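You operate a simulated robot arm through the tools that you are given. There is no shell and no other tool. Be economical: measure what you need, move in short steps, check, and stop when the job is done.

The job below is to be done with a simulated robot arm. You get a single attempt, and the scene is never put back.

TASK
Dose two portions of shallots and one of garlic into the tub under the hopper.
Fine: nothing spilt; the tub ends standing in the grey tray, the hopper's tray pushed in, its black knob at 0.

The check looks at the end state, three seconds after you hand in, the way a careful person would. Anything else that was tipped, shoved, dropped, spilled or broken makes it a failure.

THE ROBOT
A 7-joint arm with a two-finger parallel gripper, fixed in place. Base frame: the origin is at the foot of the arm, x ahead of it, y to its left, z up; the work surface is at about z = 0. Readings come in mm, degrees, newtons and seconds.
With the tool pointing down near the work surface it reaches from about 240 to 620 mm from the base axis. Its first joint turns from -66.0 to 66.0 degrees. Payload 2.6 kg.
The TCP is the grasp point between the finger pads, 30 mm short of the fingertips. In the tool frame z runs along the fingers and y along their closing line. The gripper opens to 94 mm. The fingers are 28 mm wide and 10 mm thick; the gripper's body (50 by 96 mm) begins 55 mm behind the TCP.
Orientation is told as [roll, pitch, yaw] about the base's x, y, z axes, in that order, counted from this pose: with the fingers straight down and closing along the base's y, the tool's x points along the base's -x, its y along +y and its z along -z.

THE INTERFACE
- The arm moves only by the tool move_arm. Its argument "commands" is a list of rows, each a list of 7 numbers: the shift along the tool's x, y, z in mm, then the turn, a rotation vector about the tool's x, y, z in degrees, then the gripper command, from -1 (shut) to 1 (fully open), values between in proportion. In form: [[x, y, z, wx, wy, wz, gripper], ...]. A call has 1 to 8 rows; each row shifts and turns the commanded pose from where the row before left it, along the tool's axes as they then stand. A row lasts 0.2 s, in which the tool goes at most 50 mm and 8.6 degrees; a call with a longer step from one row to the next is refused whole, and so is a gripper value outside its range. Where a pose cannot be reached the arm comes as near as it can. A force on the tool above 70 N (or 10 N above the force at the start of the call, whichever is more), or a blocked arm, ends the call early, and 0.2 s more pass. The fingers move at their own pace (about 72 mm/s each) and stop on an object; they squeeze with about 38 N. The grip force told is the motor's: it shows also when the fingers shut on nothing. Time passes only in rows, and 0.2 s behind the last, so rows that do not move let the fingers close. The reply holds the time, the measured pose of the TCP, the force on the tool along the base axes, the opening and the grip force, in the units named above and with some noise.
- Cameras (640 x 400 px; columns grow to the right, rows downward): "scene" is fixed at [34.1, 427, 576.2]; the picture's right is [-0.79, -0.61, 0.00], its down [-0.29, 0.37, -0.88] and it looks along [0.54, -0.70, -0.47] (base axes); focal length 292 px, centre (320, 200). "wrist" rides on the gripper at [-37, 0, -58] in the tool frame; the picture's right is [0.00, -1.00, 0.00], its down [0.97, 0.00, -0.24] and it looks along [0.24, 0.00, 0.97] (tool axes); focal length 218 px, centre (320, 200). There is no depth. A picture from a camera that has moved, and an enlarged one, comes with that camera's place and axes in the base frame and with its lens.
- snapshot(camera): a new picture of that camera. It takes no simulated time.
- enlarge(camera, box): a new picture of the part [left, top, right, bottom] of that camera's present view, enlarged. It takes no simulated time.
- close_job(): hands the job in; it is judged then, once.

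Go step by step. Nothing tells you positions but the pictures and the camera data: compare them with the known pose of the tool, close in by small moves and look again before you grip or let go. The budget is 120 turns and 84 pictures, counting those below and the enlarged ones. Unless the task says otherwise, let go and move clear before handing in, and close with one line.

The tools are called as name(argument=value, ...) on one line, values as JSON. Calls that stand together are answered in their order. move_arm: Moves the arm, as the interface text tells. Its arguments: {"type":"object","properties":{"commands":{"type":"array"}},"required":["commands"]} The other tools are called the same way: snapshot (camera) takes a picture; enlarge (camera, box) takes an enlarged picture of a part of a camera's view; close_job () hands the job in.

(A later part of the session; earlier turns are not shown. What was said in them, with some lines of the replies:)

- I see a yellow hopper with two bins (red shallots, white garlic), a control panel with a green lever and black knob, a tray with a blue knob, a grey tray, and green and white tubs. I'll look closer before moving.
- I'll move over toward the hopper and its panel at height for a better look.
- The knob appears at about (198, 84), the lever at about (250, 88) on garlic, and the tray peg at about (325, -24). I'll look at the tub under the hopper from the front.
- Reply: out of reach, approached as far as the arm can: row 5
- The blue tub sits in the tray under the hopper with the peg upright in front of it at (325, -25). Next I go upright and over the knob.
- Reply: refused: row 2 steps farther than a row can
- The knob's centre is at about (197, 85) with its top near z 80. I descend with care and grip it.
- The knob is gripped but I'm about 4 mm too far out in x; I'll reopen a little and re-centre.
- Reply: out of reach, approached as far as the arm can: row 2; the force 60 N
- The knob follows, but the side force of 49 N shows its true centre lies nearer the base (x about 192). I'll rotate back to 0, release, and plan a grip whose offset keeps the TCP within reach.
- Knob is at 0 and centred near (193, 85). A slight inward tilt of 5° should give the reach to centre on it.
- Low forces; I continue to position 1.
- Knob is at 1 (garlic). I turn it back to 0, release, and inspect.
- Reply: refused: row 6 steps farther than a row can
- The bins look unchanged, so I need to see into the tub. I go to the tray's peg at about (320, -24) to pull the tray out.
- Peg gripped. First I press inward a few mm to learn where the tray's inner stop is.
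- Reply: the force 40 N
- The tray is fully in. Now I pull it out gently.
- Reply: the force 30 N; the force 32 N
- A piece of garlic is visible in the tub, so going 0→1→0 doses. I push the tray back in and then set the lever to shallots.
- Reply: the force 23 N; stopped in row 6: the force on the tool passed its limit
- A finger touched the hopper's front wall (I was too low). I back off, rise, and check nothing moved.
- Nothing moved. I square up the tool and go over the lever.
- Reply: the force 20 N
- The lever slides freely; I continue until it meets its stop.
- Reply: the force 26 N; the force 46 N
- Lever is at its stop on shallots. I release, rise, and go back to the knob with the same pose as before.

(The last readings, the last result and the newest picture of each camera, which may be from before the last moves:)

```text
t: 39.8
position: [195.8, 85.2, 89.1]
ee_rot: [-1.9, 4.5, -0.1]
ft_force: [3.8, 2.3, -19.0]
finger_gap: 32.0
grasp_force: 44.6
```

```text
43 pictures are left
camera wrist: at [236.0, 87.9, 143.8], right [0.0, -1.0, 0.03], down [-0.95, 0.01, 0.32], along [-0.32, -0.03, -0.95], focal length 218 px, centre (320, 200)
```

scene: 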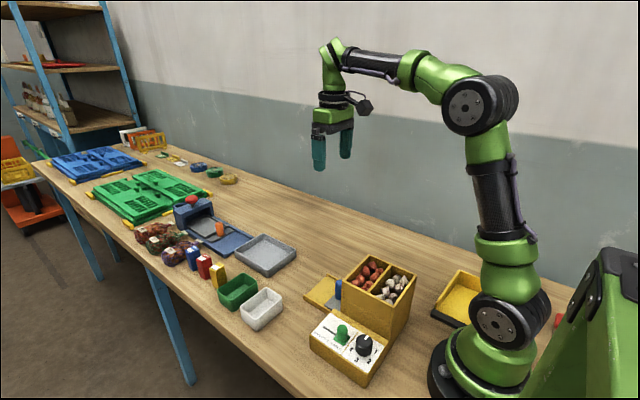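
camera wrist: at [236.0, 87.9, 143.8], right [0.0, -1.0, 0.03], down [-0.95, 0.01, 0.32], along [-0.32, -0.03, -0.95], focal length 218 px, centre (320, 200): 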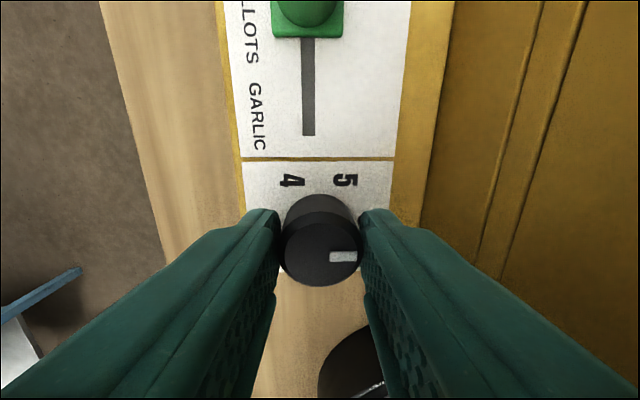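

move_arm(commands=[[0, 0, 0, 0, 0, 7.5, -1], [0, 0, 0, 0, 0, 7.5, -1], [0, 0, 0, 0, 0, 7.5, -1], [0, 0, 0, 0, 0, 7.5, -1], [0, 0, 0, 0, 0, 7.5, -1], [0, 0, 0, 0, 0, 7.5, -1], [0, 0, 0, 0, 0, 7.5, -1], [0, 0, 0, 0, 0, 7.5, -1]])

move_arm(commands=[[0, 0, 0, 0, 0, 0, -1], [0, 0, 0, 0, 0, 0, -1], [0, 0, 0, 0, 0, 0, -1]])

move_arm(commands=[[0, 0, 0, 0, 0, -7.5, -1], [0, 0, 0, 0, 0, -7.5, -1], [0, 0, 0, 0, 0, -7.5, -1], [0, 0, 0, 0, 0, -7.5, -1], [0, 0, 0, 0, 0, -7.5, -1], [0, 0, 0, 0, 0, -7.5, -1], [0, 0, 0, 0, 0, -7.5, -1], [0, 0, 0, 0, 0, -7.5, -1]])

snapshot(camera="wrist")

```text
t: 41.6
position: [194.5, 85.8, 90.0]
ee_rot: [-4.9, 0.6, -60.2]
ft_force: [-8.7, 9.0, 15.7]
finger_gap: 33.2
grasp_force: 45.1
```

```text
t: 42.4
position: [195.0, 85.3, 90.5]
ee_rot: [-4.9, 0.6, -60.1]
ft_force: [-15.6, 9.4, 35.0]
finger_gap: 32.6
grasp_force: 45.0
```

```text
t: 44.2
position: [195.4, 85.9, 91.2]
ee_rot: [-2.0, 4.4, 0.1]
ft_force: [8.4, 24.1, -14.9]
finger_gap: 31.9
grasp_force: 44.8
```

```text
42 pictures are left
camera wrist: at [236.6, 87.8, 145.1], right [0.0, -1.0, 0.03], down [-0.95, 0.01, 0.31], along [-0.31, -0.03, -0.95], focal length 218 px, centre (320, 200)
```

wrist: 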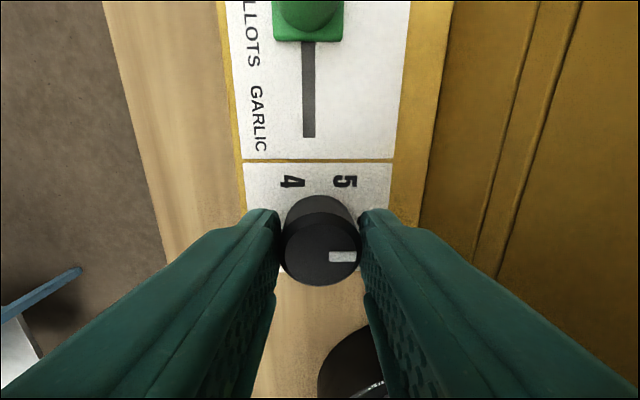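

One shallot cycle is done. Before the second I'll check the tub: release, rise well clear, and go to the peg.

move_arm(commands=[[0, 0, 0, 0, 0, 0, 0], [0, 0, 0, 0, 0, 0, 0], [0, 0, -45, 0, 0, 0, 0], [0, 0, -45, -2, -4.5, 0, 0], [-10, -15, -35, 0, 0, 0, 0], [-40, -25, 0, 0, 0, 0, 0], [-35, -30, 0, 0, 0, 0, 0], [-35, -30, 0, 0, 0, 0, 0]])

enlarge(camera="scene", box=[290, 240, 430, 390])

```text
t: 46.0
position: [322.9, -12.4, 214.6]
ee_rot: [-0.1, 0.0, 0.1]
ft_force: [1.3, 0.0, -0.2]
finger_gap: 47.0
grasp_force: 0.1
```

```text
2.67 times, centred on (360, 315) of scene
camera zoom: at [34.0, 427.0, 576.2], right [-0.79, -0.61, 0.0], down [-0.29, 0.37, -0.88], along [0.54, -0.7, -0.47], focal length 778 px, centre (213, -107)
```

zoom: 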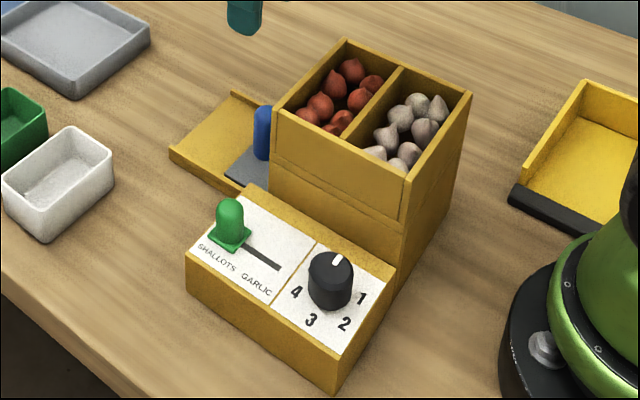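

move_arm(commands=[[-2, -12.5, 45, 0, 0, 0, 0], [0, 0, 45, 0, 0, 0, 0], [0, 0, 40, 0, 0, 0, 0], [0, 0, 21.5, 0, 0, 0, 0], [0, 0, 0, 0, 0, 0, -1], [0, 0, 0, 0, 0, 0, -1], [0, 0, 0, 0, 0, 0, -1]])

move_arm(commands=[[-8, 0, 0, 0, 0, 0, -1], [-9, 0, 0, 0, 0, 0, -1], [-9, 0, 0, 0, 0, 0, -1], [-9, 0, 0, 0, 0, 0, -1], [-9, 0, 0, 0, 0, 0, -1], [-9, 0, 0, 0, 0, 0, -1], [-7, 0, 0, 0, 0, 0, -1], [0, 0, 0, 0, 0, 0, -1]])

enlarge(camera="scene", box=[290, 240, 400, 330])

```text
t: 47.6
position: [324.1, -25.0, 62.9]
ee_rot: [0.0, -0.1, 0.1]
ft_force: [0.7, 0.3, -8.8]
finger_gap: 23.2
grasp_force: 45.0
```

```text
t: 49.4
position: [383.9, -25.0, 62.4]
ee_rot: [0.0, 0.2, -0.1]
ft_force: [1.1, -12.6, -26.0]
finger_gap: 23.1
grasp_force: 44.9
```

```text
4.44 times, centred on (345, 285) of scene
camera zoom: at [34.2, 427.0, 576.2], right [-0.79, -0.61, 0.0], down [-0.29, 0.37, -0.88], along [0.54, -0.7, -0.47], focal length 1296 px, centre (209, -178)
```

zoom: 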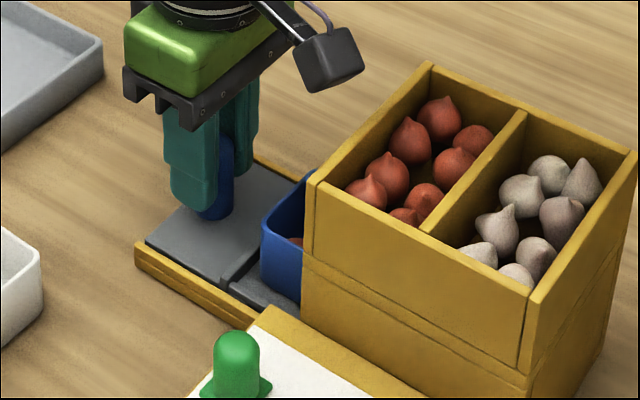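

move_arm(commands=[[-4, 0, 0, 0, 0, 0, -1], [-4, 0, 0, 0, 0, 0, -1], [-4, 0, 0, 0, 0, 0, -1], [0, 0, 0, 0, 0, 0, -1]])

enlarge(camera="scene", box=[290, 240, 400, 330])

```text
t: 50.4
position: [394.9, -25.5, 63.0]
ee_rot: [-0.1, 0.1, 0.0]
ft_force: [-0.8, -17.2, -24.0]
finger_gap: 23.2
grasp_force: 45.0
```

```text
4.44 times, centred on (345, 285) of scene
camera zoom: at [34.2, 427.0, 576.2], right [-0.79, -0.61, 0.0], down [-0.29, 0.37, -0.88], along [0.54, -0.7, -0.47], focal length 1296 px, centre (209, -178)
```

zoom: 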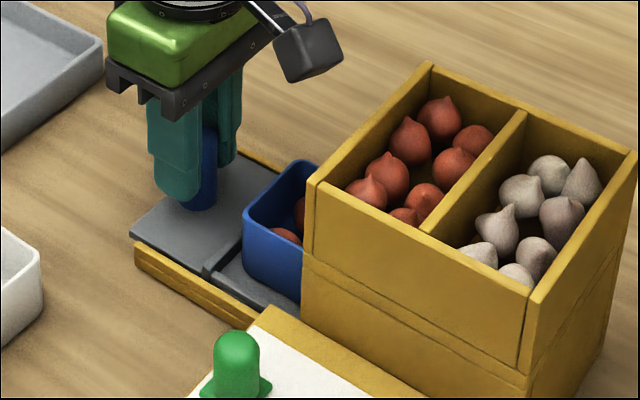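

move_arm(commands=[[0, 0, 0, 0, 0, 0, 0], [0, 0, 0, 0, 0, 0, 0], [0, 0, -45, 0, 0, 0, 0], [0, 0, -45, 0, 8, 0, 0.5], [0, 0, 0, 0, 8, 0, 0.5], [0, 0, 0, 0, 0, 0, 0.5]])

enlarge(camera="wrist", box=[230, 130, 410, 290])

```text
t: 51.8
position: [395.6, -24.3, 153.6]
ee_rot: [0.0, 16.1, 0.0]
ft_force: [-0.3, 0.1, 0.6]
finger_gap: 70.4
grasp_force: 0.1
```

```text
2.50 times, centred on (320, 210) of wrist
camera zoom: at [447.5, -23.7, 199.0], right [0.0, -1.0, 0.0], down [-0.87, 0.0, 0.5], along [-0.5, 0.0, -0.87], focal length 546 px, centre (320, 175)
```

zoom: 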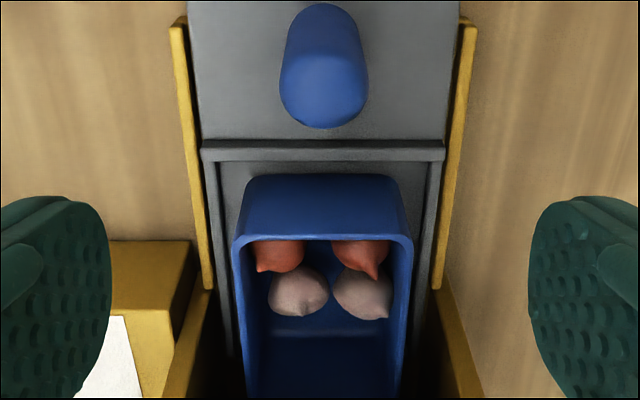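

The tub holds two garlic and two shallot pieces, so one portion is two pieces. I push the tray in and run one more shallot cycle.

move_arm(commands=[[0, 0, 0, 0, -8, 0, 0], [0, 0, 0, 0, -8, 0, 0], [0, -0.7, 45, 0, 0, 0, 0], [0, 0, 45.5, 0, 0, 0, 0], [0, 0, 0, 0, 0, 0, -1], [0, 0, 0, 0, 0, 0, -1], [0, 0, 0, 0, 0, 0, -1]])

move_arm(commands=[[8, 0, 0, 0, 0, 0, -1], [10, 0, 0, 0, 0, 0, -1], [10, 0, 0, 0, 0, 0, -1], [10, 0, 0, 0, 0, 0, -1], [10, 0, 0, 0, 0, 0, -1], [10, 0, 0, 0, 0, 0, -1], [10, 0, 0, 0, 0, 0, -1], [4, 0, 0, 0, 0, 0, -1]])

```text
t: 53.4
position: [396.2, -23.7, 62.1]
ee_rot: [0.1, 0.0, 0.1]
ft_force: [1.6, 4.2, -6.9]
finger_gap: 23.3
grasp_force: 45.1
```

```text
t: 55.2
position: [323.6, -24.2, 62.3]
ee_rot: [0.1, 0.1, -0.1]
ft_force: [0.7, 7.8, -4.2]
finger_gap: 23.2
grasp_force: 45.0
```

move_arm(commands=[[3, 0, 0, 0, 0, 0, -1], [0, 0, 0, 0, 0, 0, -1]])

```text
t: 55.8
position: [322.4, -25.8, 62.8]
ee_rot: [0.0, -0.2, 0.1]
ft_force: [25.0, 6.9, -31.8]
finger_gap: 23.3
grasp_force: 45.3
```

The tray is against its stop. I release, rise high, and return to the knob.

move_arm(commands=[[-2, 0, 0, 0, 0, 0, 0], [0, 0, 0, 0, 0, 0, 0], [0, 0, -45, 0, 0, 0, 0], [0, 0, -48, 0, 0, 0, 0], [0, 0, -48, 0, 0, 0, 0], [10, 40, 0, 0, 0, 0, 0], [25, 40, 0, 0, 0, 0, 0], [30, 32, 0, 0, 0, 0, 0]])

move_arm(commands=[[30, 0, 20, 0, 0, 0, 0], [30, 0, 30, 2, 4.5, 0, 0], [0, 0, 0, 0, 0, 0, 0]])

```text
t: 57.6
position: [258.2, 85.4, 204.0]
ee_rot: [0.0, 0.0, -0.1]
ft_force: [0.5, 0.2, 0.6]
finger_gap: 46.9
grasp_force: 0.0
```

```text
t: 58.4
position: [195.7, 86.0, 154.5]
ee_rot: [-2.1, 4.6, -0.1]
ft_force: [0.4, 0.3, -0.9]
finger_gap: 47.1
grasp_force: 0.1
```

move_arm(commands=[[-2.4, 1, 32, 0, 0, 0, 0], [-2.3, 1, 32, 0, 0, 0, 0], [0, 0, 0, 0, 0, 0, 0], [0, 0, 0, 0, 0, 0, -1], [0, 0, 0, 0, 0, 0, -1], [0, 0, 0, 0, 0, 0, -1]])

snapshot(camera="wrist")

```text
t: 59.8
position: [196.6, 86.0, 90.8]
ee_rot: [-2.1, 4.5, -0.1]
ft_force: [4.9, -12.3, -12.5]
finger_gap: 32.0
grasp_force: 44.3
```

```text
37 pictures are left
camera wrist: at [238.1, 88.0, 144.8], right [0.0, -1.0, 0.04], down [-0.95, 0.01, 0.32], along [-0.32, -0.03, -0.95], focal length 218 px, centre (320, 200)
```

wrist: 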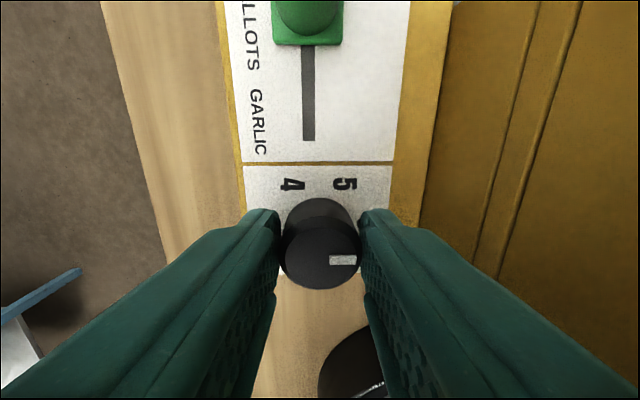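

move_arm(commands=[[0, 0, 0, 0, 0, 7.5, -1], [0, 0, 0, 0, 0, 7.5, -1], [0, 0, 0, 0, 0, 7.5, -1], [0, 0, 0, 0, 0, 7.5, -1], [0, 0, 0, 0, 0, 7.5, -1], [0, 0, 0, 0, 0, 7.5, -1], [0, 0, 0, 0, 0, 7.5, -1], [0, 0, 0, 0, 0, 7.5, -1]])

move_arm(commands=[[0, 0, 0, 0, 0, 0, -1], [0, 0, 0, 0, 0, 0, -1], [0, 0, 0, 0, 0, 0, -1]])

move_arm(commands=[[0, 0, 0, 0, 0, -7.5, -1], [0, 0, 0, 0, 0, -7.5, -1], [0, 0, 0, 0, 0, -7.5, -1], [0, 0, 0, 0, 0, -7.5, -1], [0, 0, 0, 0, 0, -7.5, -1], [0, 0, 0, 0, 0, -7.5, -1], [0, 0, 0, 0, 0, -7.5, -1], [0, 0, 0, 0, 0, -7.5, -1]])

snapshot(camera="wrist")

```text
t: 61.6
position: [194.2, 86.4, 88.7]
ee_rot: [-5.5, 0.7, -60.2]
ft_force: [-17.5, -26.1, 6.2]
finger_gap: 32.9
grasp_force: 44.7
```

```text
t: 62.4
position: [194.7, 85.4, 89.0]
ee_rot: [-5.4, 0.8, -60.2]
ft_force: [-21.8, -12.5, -2.9]
finger_gap: 32.8
grasp_force: 45.0
```

```text
t: 64.2
position: [195.7, 84.3, 89.2]
ee_rot: [-2.2, 5.0, -0.1]
ft_force: [-21.9, -10.2, 3.9]
finger_gap: 31.9
grasp_force: 44.6
```

```text
36 pictures are left
camera wrist: at [236.7, 88.1, 143.2], right [0.0, -1.0, 0.04], down [-0.95, 0.01, 0.32], along [-0.32, -0.04, -0.95], focal length 218 px, centre (320, 200)
```

wrist: 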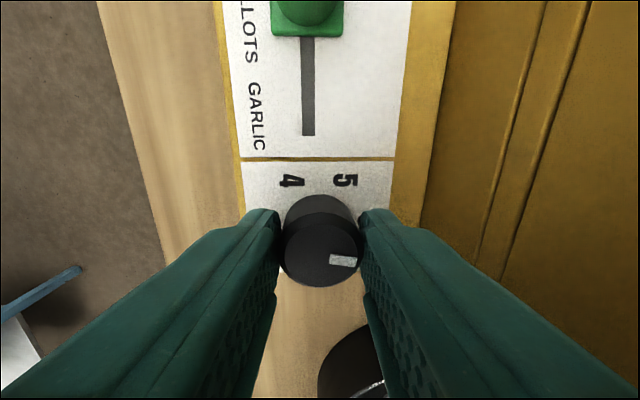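

The mark is a few degrees short of 0; I turn a little further back.

move_arm(commands=[[0, 0, 0, 0, 0, -7, -1], [0, 0, 0, 0, 0, 0, -1], [0, 0, 0, 0, 0, 0, 0], [0, 0, 0, 0, 0, 0, 0]])

enlarge(camera="wrist", box=[220, 150, 420, 310])

```text
t: 65.2
position: [198.8, 87.1, 90.0]
ee_rot: [-1.3, 4.7, 6.9]
ft_force: [-0.8, 0.2, -0.6]
finger_gap: 47.2
grasp_force: 0.0
```

```text
2.50 times, centred on (320, 230) of wrist
camera zoom: at [239.0, 93.7, 144.5], right [0.12, -0.99, 0.02], down [-0.94, -0.11, 0.32], along [-0.31, -0.06, -0.95], focal length 546 px, centre (320, 125)
```

zoom: 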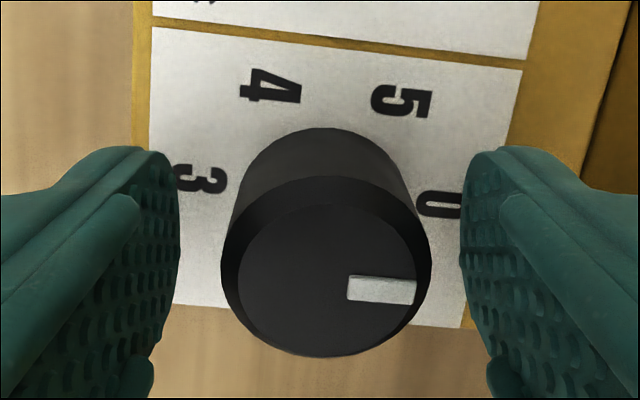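

The mark is at 0. I rise, square up, and go to the peg to pull the tray out for the last time.

move_arm(commands=[[0, 0, -45, 0, 0, 0, 0], [0, 0, -45, 0, 0, 6.9, 0], [0, 0, -35, -1.9, -4.6, 0, 0], [-40, -25, 0, 0, 0, 0, 0], [-35, -35, 0, 0, 0, 0, 0], [-33, -40, 0, 0, 0, 0, 0], [0, 0, 0, 0, 0, 0, 0]])

enlarge(camera="scene", box=[290, 240, 430, 390])

```text
refused: row 6 steps farther than a row can; nothing moved
```

```text
2.67 times, centred on (360, 315) of scene
camera zoom: at [34.1, 427.0, 576.2], right [-0.79, -0.61, 0.0], down [-0.29, 0.37, -0.88], along [0.54, -0.7, -0.47], focal length 778 px, centre (213, -107)
```

zoom: 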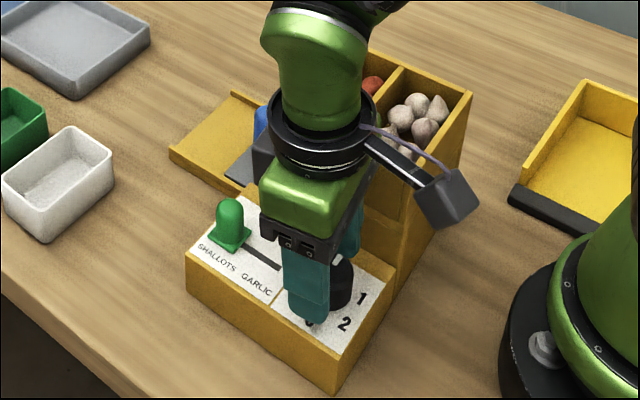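

move_arm(commands=[[0, 0, -45, 0, 0, 0, 0], [0, 0, -45, 0, 0, 6.9, 0], [0, 0, -35, -1.9, -4.6, 0, 0], [-35, -25, 0, 0, 0, 0, 0], [-30, -35, 0, 0, 0, 0, 0], [-25, -35, 0, 0, 0, 0, 0], [-25, -16, 0, 0, 0, 0, 0], [0, 0, 0, 0, 0, 0, 0]])

enlarge(camera="scene", box=[290, 240, 430, 390])

```text
t: 67.0
position: [322.9, -21.1, 215.0]
ee_rot: [-0.1, -0.2, 0.0]
ft_force: [0.7, -0.3, 0.0]
finger_gap: 47.0
grasp_force: 0.0
```

```text
2.67 times, centred on (360, 315) of scene
camera zoom: at [34.1, 427.0, 576.2], right [-0.79, -0.61, 0.0], down [-0.29, 0.37, -0.88], along [0.54, -0.7, -0.47], focal length 778 px, centre (213, -107)
```

zoom: 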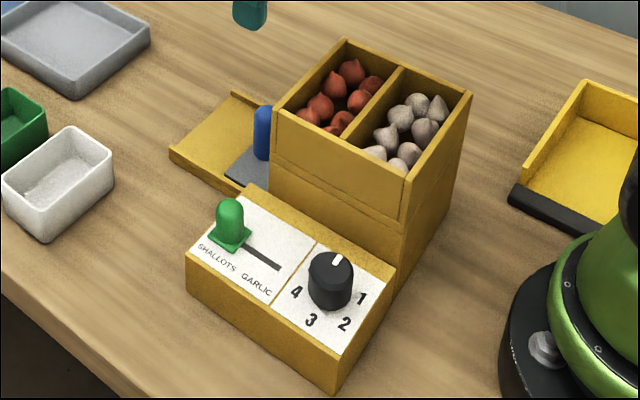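

move_arm(commands=[[-1, -4, 45, 0, 0, 0, 0], [0, 0, 45, 0, 0, 0, 0], [0, 0, 40, 0, 0, 0, 0], [0, 0, 22, 0, 0, 0, 0], [0, 0, 0, 0, 0, 0, -1], [0, 0, 0, 0, 0, 0, -1], [0, 0, 0, 0, 0, 0, -1]])

move_arm(commands=[[-9, 0, 0, 0, 0, 0, -1], [-9, 0, 0, 0, 0, 0, -1], [-9, 0, 0, 0, 0, 0, -1], [-9, 0, 0, 0, 0, 0, -1], [-9, 0, 0, 0, 0, 0, -1], [-9, 0, 0, 0, 0, 0, -1], [-9, 0, 0, 0, 0, 0, -1], [-8, 0, 0, 0, 0, 0, -1]])

move_arm(commands=[[-4, 0, 0, 0, 0, 0, -1], [-4, 0, 0, 0, 0, 0, -1], [-4, 0, 0, 0, 0, 0, -1], [0, 0, 0, 0, 0, 0, -1]])

enlarge(camera="scene", box=[270, 230, 410, 340])

```text
t: 68.6
position: [322.9, -25.7, 61.7]
ee_rot: [-0.3, -0.2, 0.1]
ft_force: [0.1, -15.2, -11.3]
finger_gap: 23.4
grasp_force: 45.3
```

```text
t: 70.4
position: [393.0, -24.8, 61.5]
ee_rot: [0.0, 0.1, 0.0]
ft_force: [-1.1, -17.7, -33.3]
finger_gap: 23.2
grasp_force: 45.2
```

```text
t: 71.4
position: [405.9, -24.3, 61.8]
ee_rot: [-0.1, 0.2, 0.1]
ft_force: [0.3, -18.9, -31.1]
finger_gap: 23.0
grasp_force: 45.4
```

```text
3.64 times, centred on (340, 285) of scene
camera zoom: at [34.2, 427.0, 576.2], right [-0.79, -0.61, 0.0], down [-0.29, 0.37, -0.88], along [0.54, -0.7, -0.47], focal length 1060 px, centre (247, -109)
```

zoom: 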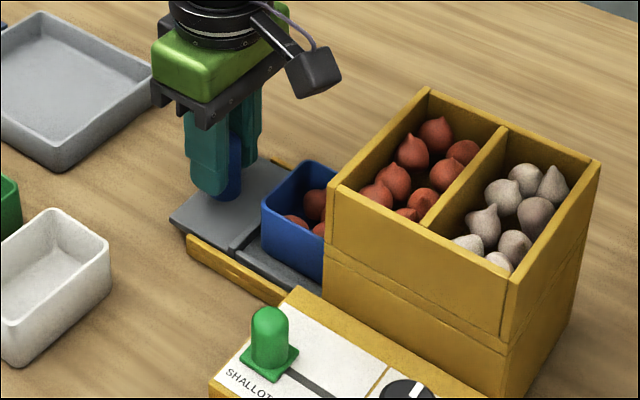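

move_arm(commands=[[-4, 0, 0, 0, 0, 0, -1], [-4, 0, 0, 0, 0, 0, -1], [-4, 0, 0, 0, 0, 0, -1], [0, 0, 0, 0, 0, 0, -1]])

enlarge(camera="scene", box=[270, 230, 410, 340])

```text
t: 72.4
position: [417.9, -24.1, 62.6]
ee_rot: [-0.2, 0.1, 0.0]
ft_force: [-0.7, -19.7, -29.5]
finger_gap: 23.3
grasp_force: 45.1
```

```text
3.64 times, centred on (340, 285) of scene
camera zoom: at [34.2, 427.0, 576.2], right [-0.79, -0.61, 0.0], down [-0.29, 0.37, -0.88], along [0.54, -0.7, -0.47], focal length 1060 px, centre (247, -109)
```

zoom: 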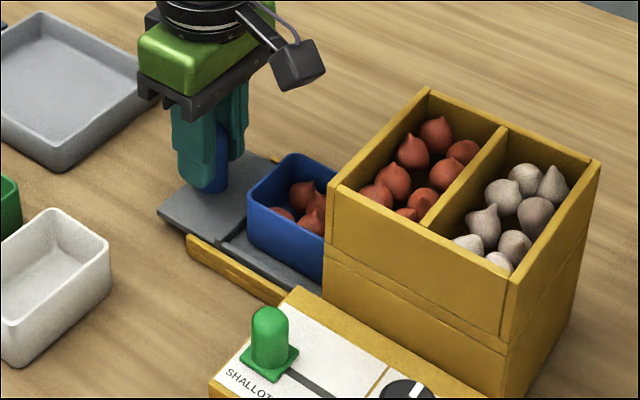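

move_arm(commands=[[-4, 0, 0, 0, 0, 0, -1], [-4, 0, 0, 0, 0, 0, -1], [-4, 0, 0, 0, 0, 0, -1], [0, 0, 0, 0, 0, 0, -1]])

enlarge(camera="scene", box=[270, 230, 410, 340])

```text
t: 73.4
position: [430.9, -25.0, 61.8]
ee_rot: [-0.2, 0.0, 0.0]
ft_force: [-0.5, -18.4, -28.4]
finger_gap: 23.4
grasp_force: 45.0
```

```text
3.64 times, centred on (340, 285) of scene
camera zoom: at [34.2, 427.0, 576.2], right [-0.79, -0.61, 0.0], down [-0.29, 0.37, -0.88], along [0.54, -0.7, -0.47], focal length 1060 px, centre (247, -109)
```

zoom: 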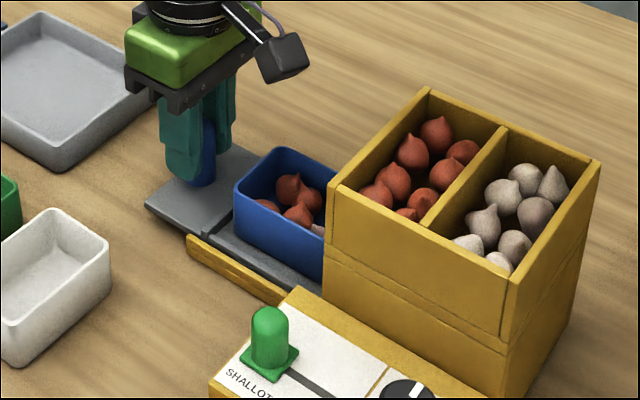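

move_arm(commands=[[-4, 0, 0, 0, 0, 0, -1], [-4, 0, 0, 0, 0, 0, -1], [0, 0, 0, 0, 0, 0, -1]])

enlarge(camera="scene", box=[270, 230, 410, 340])

```text
t: 74.2
position: [436.0, -25.6, 62.6]
ee_rot: [-0.1, 0.5, -0.1]
ft_force: [-24.8, -18.2, -3.1]
finger_gap: 22.7
grasp_force: 44.8
```

```text
3.64 times, centred on (340, 285) of scene
camera zoom: at [34.1, 427.0, 576.2], right [-0.79, -0.61, 0.0], down [-0.29, 0.37, -0.88], along [0.54, -0.7, -0.47], focal length 1060 px, centre (247, -109)
```

zoom: 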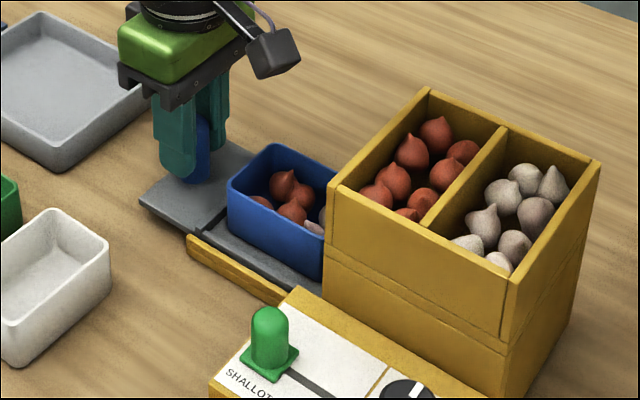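

The tray has reached its outer stop. I release and look at the tub from above.

move_arm(commands=[[2, 0, 0, 0, 0, 0, 0], [0, 0, 0, 0, 0, 0, 0], [0, 0, -45, 0, 0, 0, 0], [0, 0, -45, 0, 0, 0, 0.5], [20, 0, -40, 0, 0, 0, 1], [30, 0, 0, 0, 0, 0, 1], [30, 0, 0, 0, 0, 0, 1], [0, 0, 0, 0, 0, 0, 1]])

snapshot(camera="wrist")

```text
t: 76.0
position: [355.6, -24.8, 192.6]
ee_rot: [-0.1, 0.0, 0.1]
ft_force: [0.0, -0.9, -0.3]
finger_gap: 93.9
grasp_force: 0.1
```

```text
28 pictures are left
camera wrist: at [393.0, -23.5, 250.5], right [0.0, -1.0, 0.0], down [-0.97, 0.0, 0.24], along [-0.24, 0.0, -0.97], focal length 218 px, centre (320, 200)
```

wrist: 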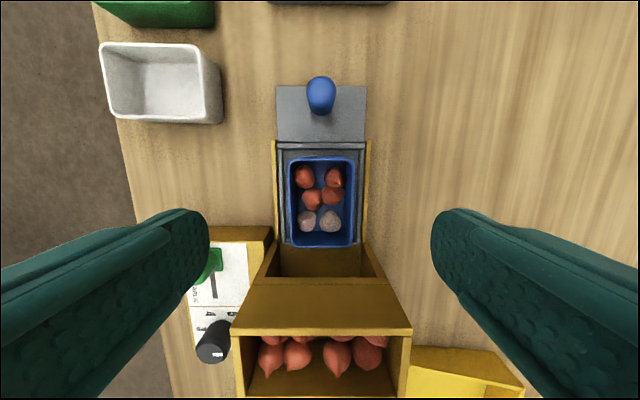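

The tub holds four shallots and two garlic pieces, as wanted, and is clear of the hopper with its centre at about (338, -25). Before lifting, I look at the grey tray.

move_arm(commands=[[-45, 0, -20, 0, 0, 0, 1], [-45, 0, -20, 0, 0, 0, 1], [-45, 0, -20, 0, 0, 0, 1], [-45, 0, 0, 0, 0, 0, 1], [0, 0, 0, 0, 0, 0, 1]])

snapshot(camera="wrist")

```text
t: 77.2
position: [538.2, -21.2, 252.1]
ee_rot: [-0.1, 0.0, 0.1]
ft_force: [0.1, 0.4, -0.2]
finger_gap: 93.9
grasp_force: 0.1
```

```text
27 pictures are left
camera wrist: at [574.4, -21.6, 309.7], right [0.0, -1.0, 0.0], down [-0.97, 0.0, 0.24], along [-0.24, 0.0, -0.97], focal length 218 px, centre (320, 200)
```

wrist: 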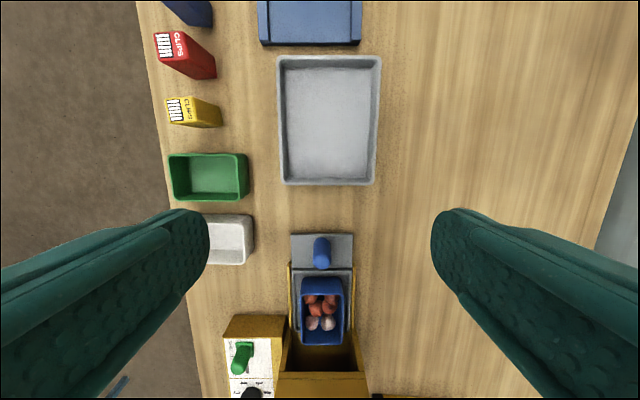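

Grey tray spans x 525–675, y -93 to 29; I aim to set the tub at about (585, -32). Now I go over the tub to grip it across y.

move_arm(commands=[[45, -1, 0, 0, 0, 0, 0.7], [45, -1, 0, 0, 0, 0, 0.7], [45, -1, 0, 0, 0, 0, 0.7], [45, -1, 0, 0, 0, 0, 0.7], [20, 0, 40, 0, 0, 0, 0.7], [0, 0, 45, 0, 0, 0, 0.7], [0, 0, 20, 0, 0, 0, 0.7], [0, 0, 0, 0, 0, 0, 0.7]])

snapshot(camera="wrist")

```text
t: 79.0
position: [336.1, -26.7, 146.7]
ee_rot: [-0.2, 0.0, 0.1]
ft_force: [0.1, -0.1, -0.2]
finger_gap: 79.6
grasp_force: 0.0
```

```text
26 pictures are left
camera wrist: at [372.6, -27.0, 205.0], right [0.0, -1.0, 0.0], down [-0.97, 0.0, 0.24], along [-0.24, 0.0, -0.97], focal length 218 px, centre (320, 200)
```

wrist: 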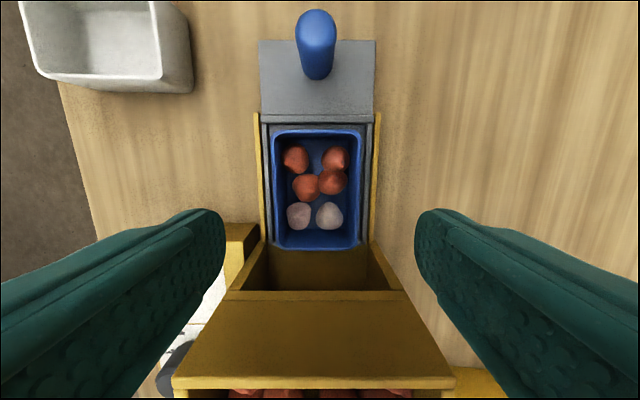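

move_arm(commands=[[-2, 1.5, 30, 0, 0, 0, 0.7], [0, 0, 30, 0, 0, 0, 0.7], [0, 0, 14, 0, 0, 0, 0.7], [0, 0, 0, 0, 0, 0, 0.7]])

snapshot(camera="wrist")

enlarge(camera="scene", box=[270, 220, 410, 330])

```text
t: 80.0
position: [338.4, -26.3, 74.0]
ee_rot: [-0.1, -0.1, 0.1]
ft_force: [0.1, 0.8, -0.4]
finger_gap: 79.8
grasp_force: 0.2
```

```text
25 pictures are left
camera wrist: at [375.0, -25.4, 131.6], right [0.0, -1.0, 0.0], down [-0.97, 0.0, 0.24], along [-0.24, 0.0, -0.97], focal length 218 px, centre (320, 200)
```

wrist: 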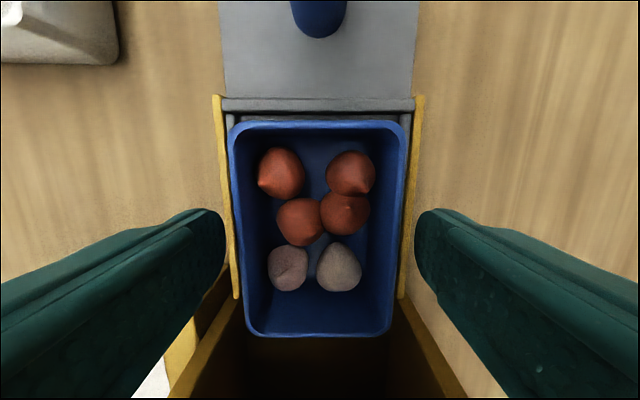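

```text
3.64 times, centred on (340, 275) of scene
camera zoom: at [34.1, 427.0, 576.2], right [-0.79, -0.61, 0.0], down [-0.29, 0.37, -0.88], along [0.54, -0.7, -0.47], focal length 1060 px, centre (247, -73)
```

zoom: 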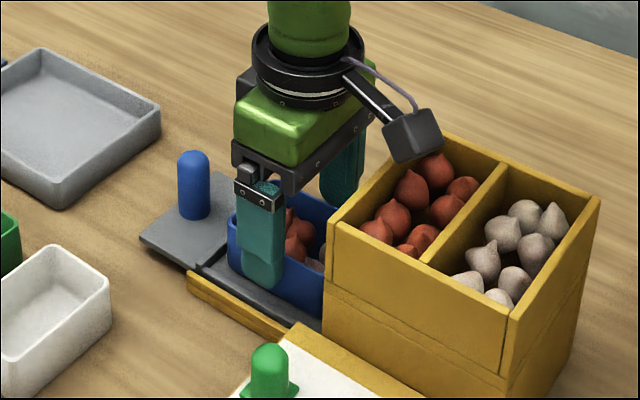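

move_arm(commands=[[0, 0, 12, 0, 0, 0, 0.7], [0, 0, 0, 0, 0, 0, 0.55], [0, 0, 0, 0, 0, 0, 0.4], [0, 0, 0, 0, 0, 0, 0.3], [0, 0, 0, 0, 0, 0, 0.2], [0, 0, 0, 0, 0, 0, 0.2]])

snapshot(camera="wrist")

```text
t: 81.4
position: [340.0, -26.1, 62.1]
ee_rot: [-0.1, -0.1, 0.0]
ft_force: [-0.2, 1.6, 8.3]
finger_gap: 61.4
grasp_force: 4.7
```

```text
23 pictures are left
camera wrist: at [375.3, -25.6, 120.1], right [0.0, -1.0, 0.0], down [-0.97, 0.0, 0.24], along [-0.24, 0.0, -0.97], focal length 218 px, centre (320, 200)
```

wrist: 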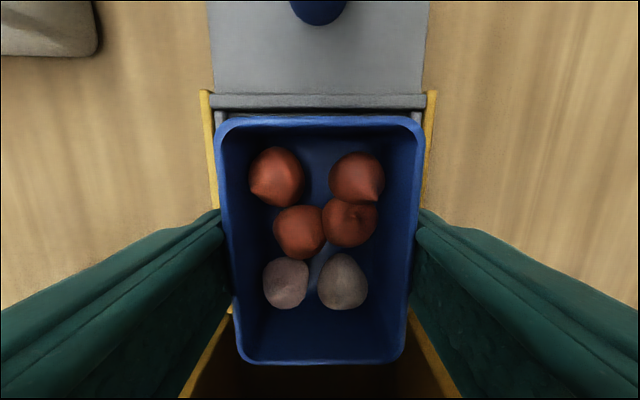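

move_arm(commands=[[0, 0, 0, 0, 0, 0, -0.2], [0, 0, 0, 0, 0, 0, -1], [0, 0, 0, 0, 0, 0, -1], [0, 0, -8, 0, 0, 0, -1], [0, 0, -8, 0, 0, 0, -1], [0, 0, 0, 0, 0, 0, -1]])

snapshot(camera="wrist")

enlarge(camera="scene", box=[270, 220, 410, 330])

```text
t: 82.8
position: [338.8, -26.2, 78.6]
ee_rot: [-0.2, 0.0, 0.1]
ft_force: [-0.4, -0.5, -1.2]
finger_gap: 59.3
grasp_force: 37.9
```

```text
22 pictures are left
camera wrist: at [375.4, -25.7, 135.4], right [0.0, -1.0, 0.0], down [-0.97, 0.0, 0.24], along [-0.24, 0.0, -0.97], focal length 218 px, centre (320, 200)
```

wrist: 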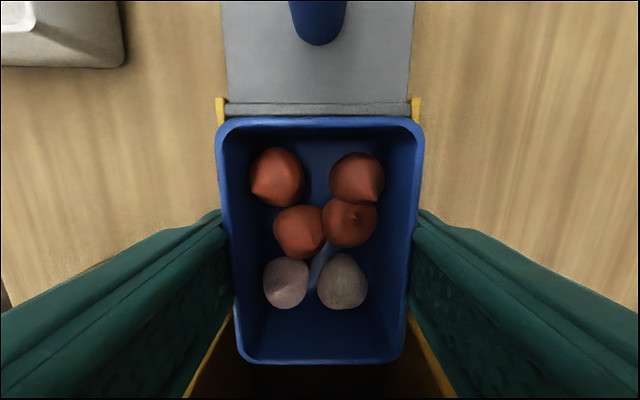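

```text
3.64 times, centred on (340, 275) of scene
camera zoom: at [34.1, 427.0, 576.2], right [-0.79, -0.61, 0.0], down [-0.29, 0.37, -0.88], along [0.54, -0.7, -0.47], focal length 1060 px, centre (247, -73)
```

zoom: 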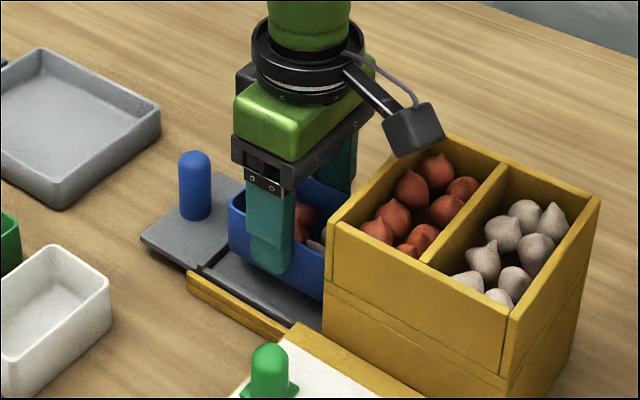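

The tub lifts securely. I raise it and carry it smoothly toward the grey tray.

move_arm(commands=[[0, 0, -15, 0, 0, 0, -1], [0, 0, -20, 0, 0, 0, -1], [0, 0, -20, 0, 0, 0, -1], [0, 0, -15, 0, 0, 0, -1], [-10, 0, -5, 0, 0, 0, -1], [-20, 0, 0, 0, 0, 0, -1], [-25, 0, 0, 0, 0, 0, -1], [-25, 0, 0, 0, 0, 0, -1]])

move_arm(commands=[[-25, 0, 0, 0, 0, 0, -1], [-25, -1, 0, 0, 0, 0, -1], [-25, -1, 0, 0, 0, 0, -1], [-25, -2, 0, 0, 0, 0, -1], [-25, -2, 0, 0, 0, 0, -1], [-20, 0, 0, 0, 0, 0, -1], [-15, 0, 0, 0, 0, 0, -1], [-5, 0, 0, 0, 0, 0, -1]])

snapshot(camera="wrist")

snapshot(camera="scene")

```text
t: 84.6
position: [419.3, -25.5, 152.7]
ee_rot: [0.0, 0.0, 0.1]
ft_force: [0.5, -0.1, -1.8]
finger_gap: 59.2
grasp_force: 38.2
```

```text
t: 86.4
position: [584.1, -30.7, 153.4]
ee_rot: [-0.1, -0.1, 0.0]
ft_force: [-0.2, 0.2, -2.2]
finger_gap: 59.5
grasp_force: 38.2
```

```text
20 pictures are left
camera wrist: at [620.6, -31.0, 210.4], right [0.0, -1.0, 0.0], down [-0.97, 0.0, 0.24], along [-0.24, 0.0, -0.97], focal length 218 px, centre (320, 200)
```

wrist: 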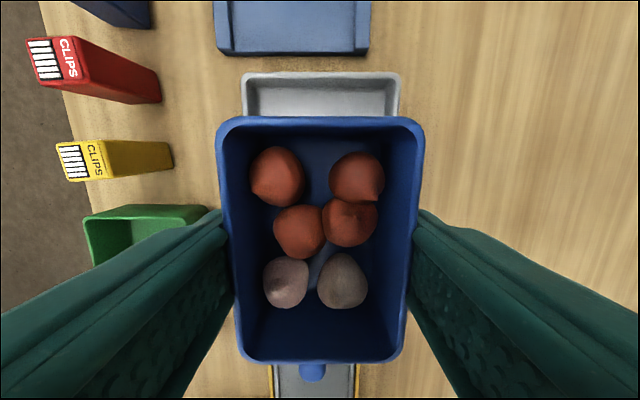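

```text
19 pictures are left
```

scene: 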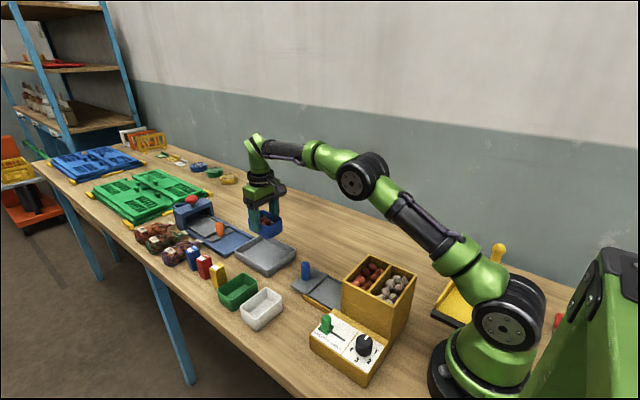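

Well over the tray. I lower the tub.

move_arm(commands=[[0, 0, 15, 0, 0, 0, -1], [0, 0, 20, 0, 0, 0, -1], [0, 0, 20, 0, 0, 0, -1], [0, 0, 15, 0, 0, 0, -1], [0, 0, 8, 0, 0, 0, -1], [0, 0, 0, 0, 0, 0, -1]])

enlarge(camera="scene", box=[210, 170, 320, 290])

```text
t: 87.8
position: [584.4, -31.0, 74.3]
ee_rot: [-0.1, -0.2, 0.1]
ft_force: [0.3, 0.1, -1.0]
finger_gap: 59.5
grasp_force: 38.2
```

```text
3.33 times, centred on (265, 230) of scene
camera zoom: at [34.1, 427.0, 576.2], right [-0.79, -0.61, 0.0], down [-0.29, 0.37, -0.88], along [0.54, -0.7, -0.47], focal length 972 px, centre (503, 100)
```

zoom: 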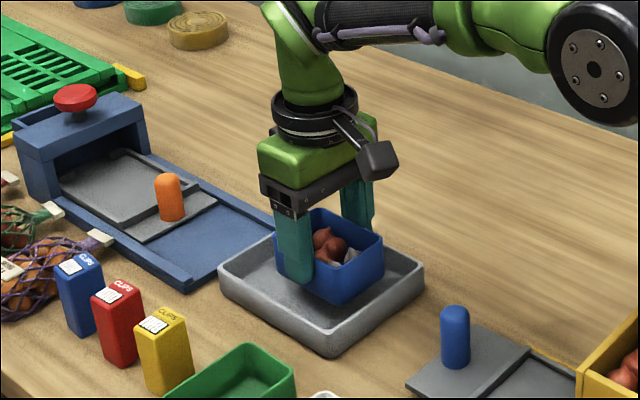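

move_arm(commands=[[-3, 0, 4, 0, 0, 0, -1], [0, 0, 4, 0, 0, 0, -1], [0, 0, 3, 0, 0, 0, -1], [0, 0, 0, 0, 0, 0, -1]])

```text
t: 88.8
position: [588.4, -32.3, 63.5]
ee_rot: [0.0, 0.0, 0.0]
ft_force: [-0.9, -0.2, -1.2]
finger_gap: 59.5
grasp_force: 37.6
```

move_arm(commands=[[0, 0, 2, 0, 0, 0, -1], [0, 0, 2, 0, 0, 0, -1], [0, 0, 0, 0, 0, 0, -1]])

```text
t: 89.6
position: [588.3, -31.8, 59.3]
ee_rot: [-0.1, 0.0, 0.1]
ft_force: [0.2, 0.6, -1.8]
finger_gap: 59.6
grasp_force: 37.8
```

move_arm(commands=[[0, 0, 2, 0, 0, 0, -1], [0, 0, 2, 0, 0, 0, -1], [0, 0, 0, 0, 0, 0, -1]])

enlarge(camera="scene", box=[210, 190, 320, 290])

```text
t: 90.4
position: [588.0, -32.1, 55.1]
ee_rot: [-0.1, 0.0, 0.1]
ft_force: [-0.1, 0.2, -1.8]
finger_gap: 59.5
grasp_force: 37.8
```

```text
4.00 times, centred on (265, 240) of scene
camera zoom: at [34.1, 427.0, 576.2], right [-0.79, -0.61, 0.0], down [-0.29, 0.37, -0.88], along [0.54, -0.7, -0.47], focal length 1167 px, centre (540, 40)
```

zoom: 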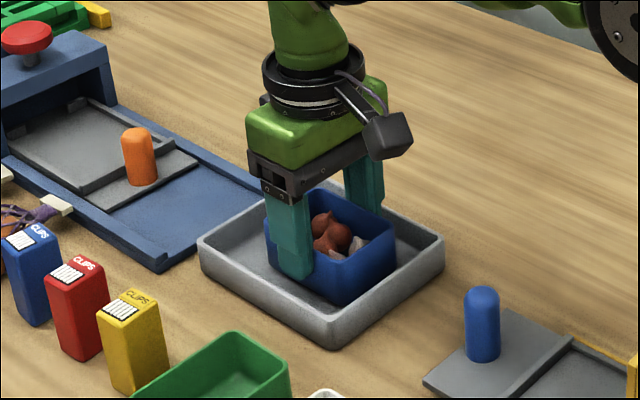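

move_arm(commands=[[0, 0, 1.5, 0, 0, 0, -1], [0, 0, 1.5, 0, 0, 0, -1], [0, 0, 0, 0, 0, 0, -1]])

```text
t: 91.2
position: [587.5, -31.5, 53.3]
ee_rot: [-0.2, -0.1, 0.1]
ft_force: [-0.6, -0.8, 1.2]
finger_gap: 59.3
grasp_force: 37.7
```

move_arm(commands=[[0, 0, 1, 0, 0, 0, -1], [0, 0, 0, 0, 0, 0, -1]])

```text
t: 91.8
position: [588.5, -32.6, 53.3]
ee_rot: [-0.1, -0.2, 0.1]
ft_force: [-3.8, -0.6, 10.9]
finger_gap: 59.3
grasp_force: 38.1
```

The tub is standing on the tray floor. I open gently and only slightly, then rise.

move_arm(commands=[[0, 0, -1, 0, 0, 0, 0.3], [0, 0, 0, 0, 0, 0, 0.4], [0, 0, 0, 0, 0, 0, 0.55], [0, 0, 0, 0, 0, 0, 0.65], [0, 0, -20, 0, 0, 0, 0.65], [0, 0, -40, 0, 0, 0, 0.65], [0, 0, -45, 0, 0, 0, 0.65]])

enlarge(camera="scene", box=[210, 190, 320, 290])

```text
t: 93.4
position: [586.5, -31.5, 157.6]
ee_rot: [-0.1, 0.0, 0.1]
ft_force: [-0.7, 0.0, -0.3]
finger_gap: 77.7
grasp_force: 0.1
```

```text
4.00 times, centred on (265, 240) of scene
camera zoom: at [34.1, 427.0, 576.2], right [-0.79, -0.61, 0.0], down [-0.29, 0.37, -0.88], along [0.54, -0.7, -0.47], focal length 1167 px, centre (540, 40)
```

zoom: 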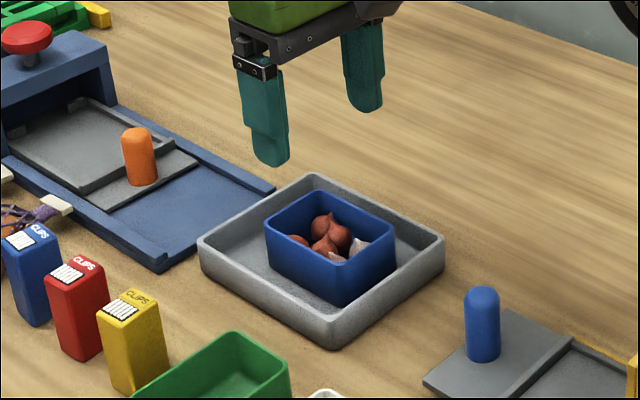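

The tub stands in the grey tray with its contents. Now I go to the peg to push the hopper's tray in.

move_arm(commands=[[45, 2, 0, 0, 0, 0, 0], [45, 2, 0, 0, 0, 0, 0], [45, 2, 0, 0, 0, 0, 0], [16, 0, 20, 0, 0, 0, 0], [0, 0, 0, 0, 0, 0, 0]])

snapshot(camera="wrist")

```text
t: 94.6
position: [435.5, -26.1, 137.6]
ee_rot: [-0.1, -0.1, 0.1]
ft_force: [0.2, -0.3, -0.2]
finger_gap: 47.2
grasp_force: 0.0
```

```text
15 pictures are left
camera wrist: at [472.0, -25.8, 195.4], right [0.0, -1.0, 0.0], down [-0.97, 0.0, 0.24], along [-0.24, 0.0, -0.97], focal length 218 px, centre (320, 200)
```

wrist: 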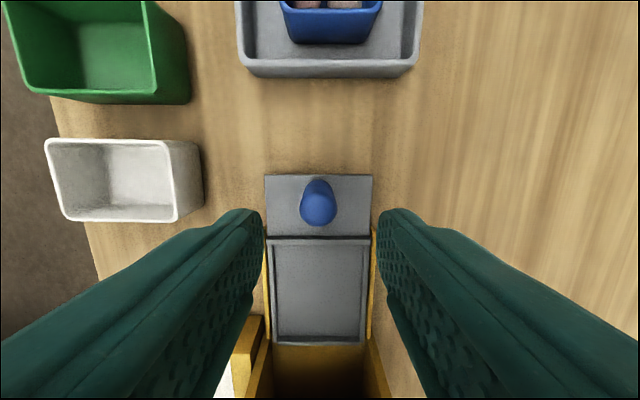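

move_arm(commands=[[0, 1, 40, 0, 0, 0, 0], [0, 0, 35, 0, 0, 0, 0], [0, 0, 0, 0, 0, 0, -1], [0, 0, 0, 0, 0, 0, -1], [0, 0, 0, 0, 0, 0, -1], [8, 0, 0, 0, 0, 0, -1], [10, 0, 0, 0, 0, 0, -1], [10, 0, 0, 0, 0, 0, -1]])

move_arm(commands=[[12, 0, 0, 0, 0, 0, -1], [12, 0, 0, 0, 0, 0, -1], [12, 0, 0, 0, 0, 0, -1], [12, 0, 0, 0, 0, 0, -1], [12, 0, 0, 0, 0, 0, -1], [10, 0, 0, 0, 0, 0, -1], [10, 0, 0, 0, 0, 0, -1], [0, 0, 0, 0, 0, 0, -1]])

```text
t: 96.4
position: [408.3, -24.9, 61.9]
ee_rot: [-0.1, -0.1, 0.2]
ft_force: [1.2, 7.6, -1.2]
finger_gap: 23.0
grasp_force: 45.0
```

```text
t: 98.2
position: [329.0, -24.6, 63.8]
ee_rot: [0.0, -0.3, 0.1]
ft_force: [-1.3, 14.6, 25.4]
finger_gap: 23.2
grasp_force: 44.3
```

move_arm(commands=[[4, 0, 0, 0, 0, 0, -1], [4, 0, 0, 0, 0, 0, -1], [0, 0, 0, 0, 0, 0, -1]])

```text
t: 99.0
position: [323.9, -25.1, 62.7]
ee_rot: [-0.1, -0.7, 0.4]
ft_force: [36.2, 19.3, -17.0]
finger_gap: 23.5
grasp_force: 44.7
```

The tray is at its inner stop. I release, rise clear and check the whole scene.

move_arm(commands=[[-3, 0, 0, 0, 0, 0, 0], [0, 0, 0, 0, 0, 0, 0], [0, 0, 0, 0, 0, 0, 0], [0, 0, -45, 0, 0, 0, 0], [0, 0, -48, 0, 0, 0, 0], [-20, 0, -40, 0, 0, 0, 0], [-40, 0, -20, 0, 0, 0, 0], [0, 0, 0, 0, 0, 0, 0]])

snapshot(camera="scene")

enlarge(camera="scene", box=[290, 240, 430, 390])

snapshot(camera="wrist")

```text
t: 100.8
position: [382.7, -23.5, 216.1]
ee_rot: [-0.1, -0.1, 0.1]
ft_force: [-0.2, -0.9, -0.6]
finger_gap: 46.9
grasp_force: 0.0
```

```text
14 pictures are left
```

scene: 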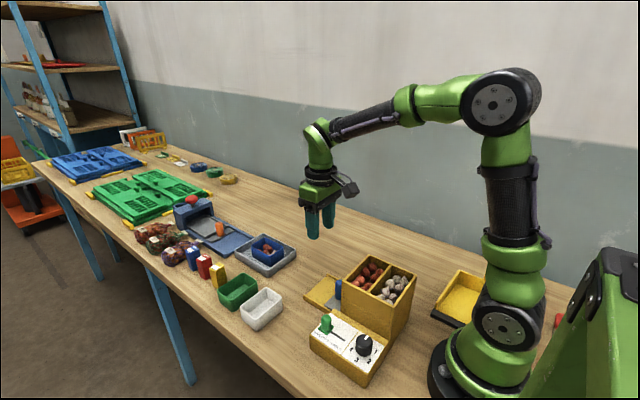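

```text
2.67 times, centred on (360, 315) of scene
camera zoom: at [34.1, 427.0, 576.2], right [-0.79, -0.61, 0.0], down [-0.29, 0.37, -0.88], along [0.54, -0.7, -0.47], focal length 778 px, centre (213, -107)
```

zoom: 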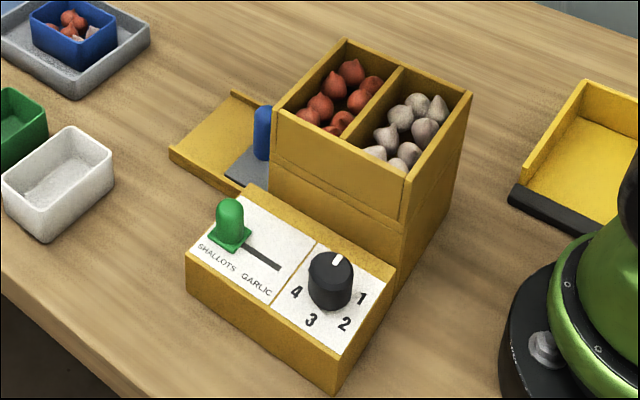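

```text
12 pictures are left
camera wrist: at [419.2, -24.3, 273.6], right [0.0, -1.0, 0.0], down [-0.97, 0.0, 0.24], along [-0.24, 0.0, -0.97], focal length 218 px, centre (320, 200)
```

wrist: 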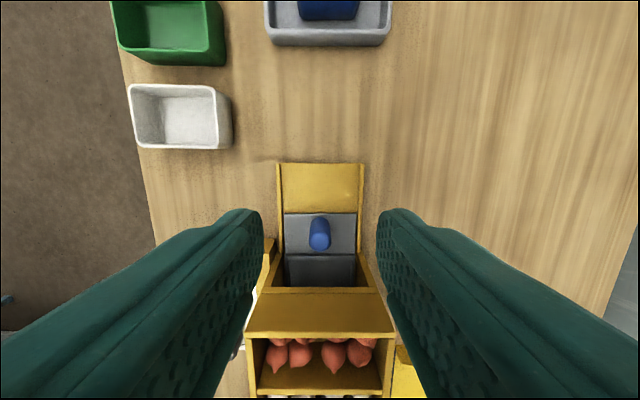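

The tub stands in the grey tray with its contents, the hopper's tray is in and empty, the knob reads 0, and nothing is spilt or moved. I hand in.

close_job()

```text
The job is handed in.
```

The tub got two portions of shallots (four pieces) and one of garlic (two pieces). It now stands in the grey tray, the hopper's tray is pushed in, and the black knob is at 0. The portion size is my inference: each 0→1→0 turn of the knob dropped two pieces, and I took that as one portion. A finger touched the hopper's front wall once, but the pictures showed nothing had shifted or spilt.
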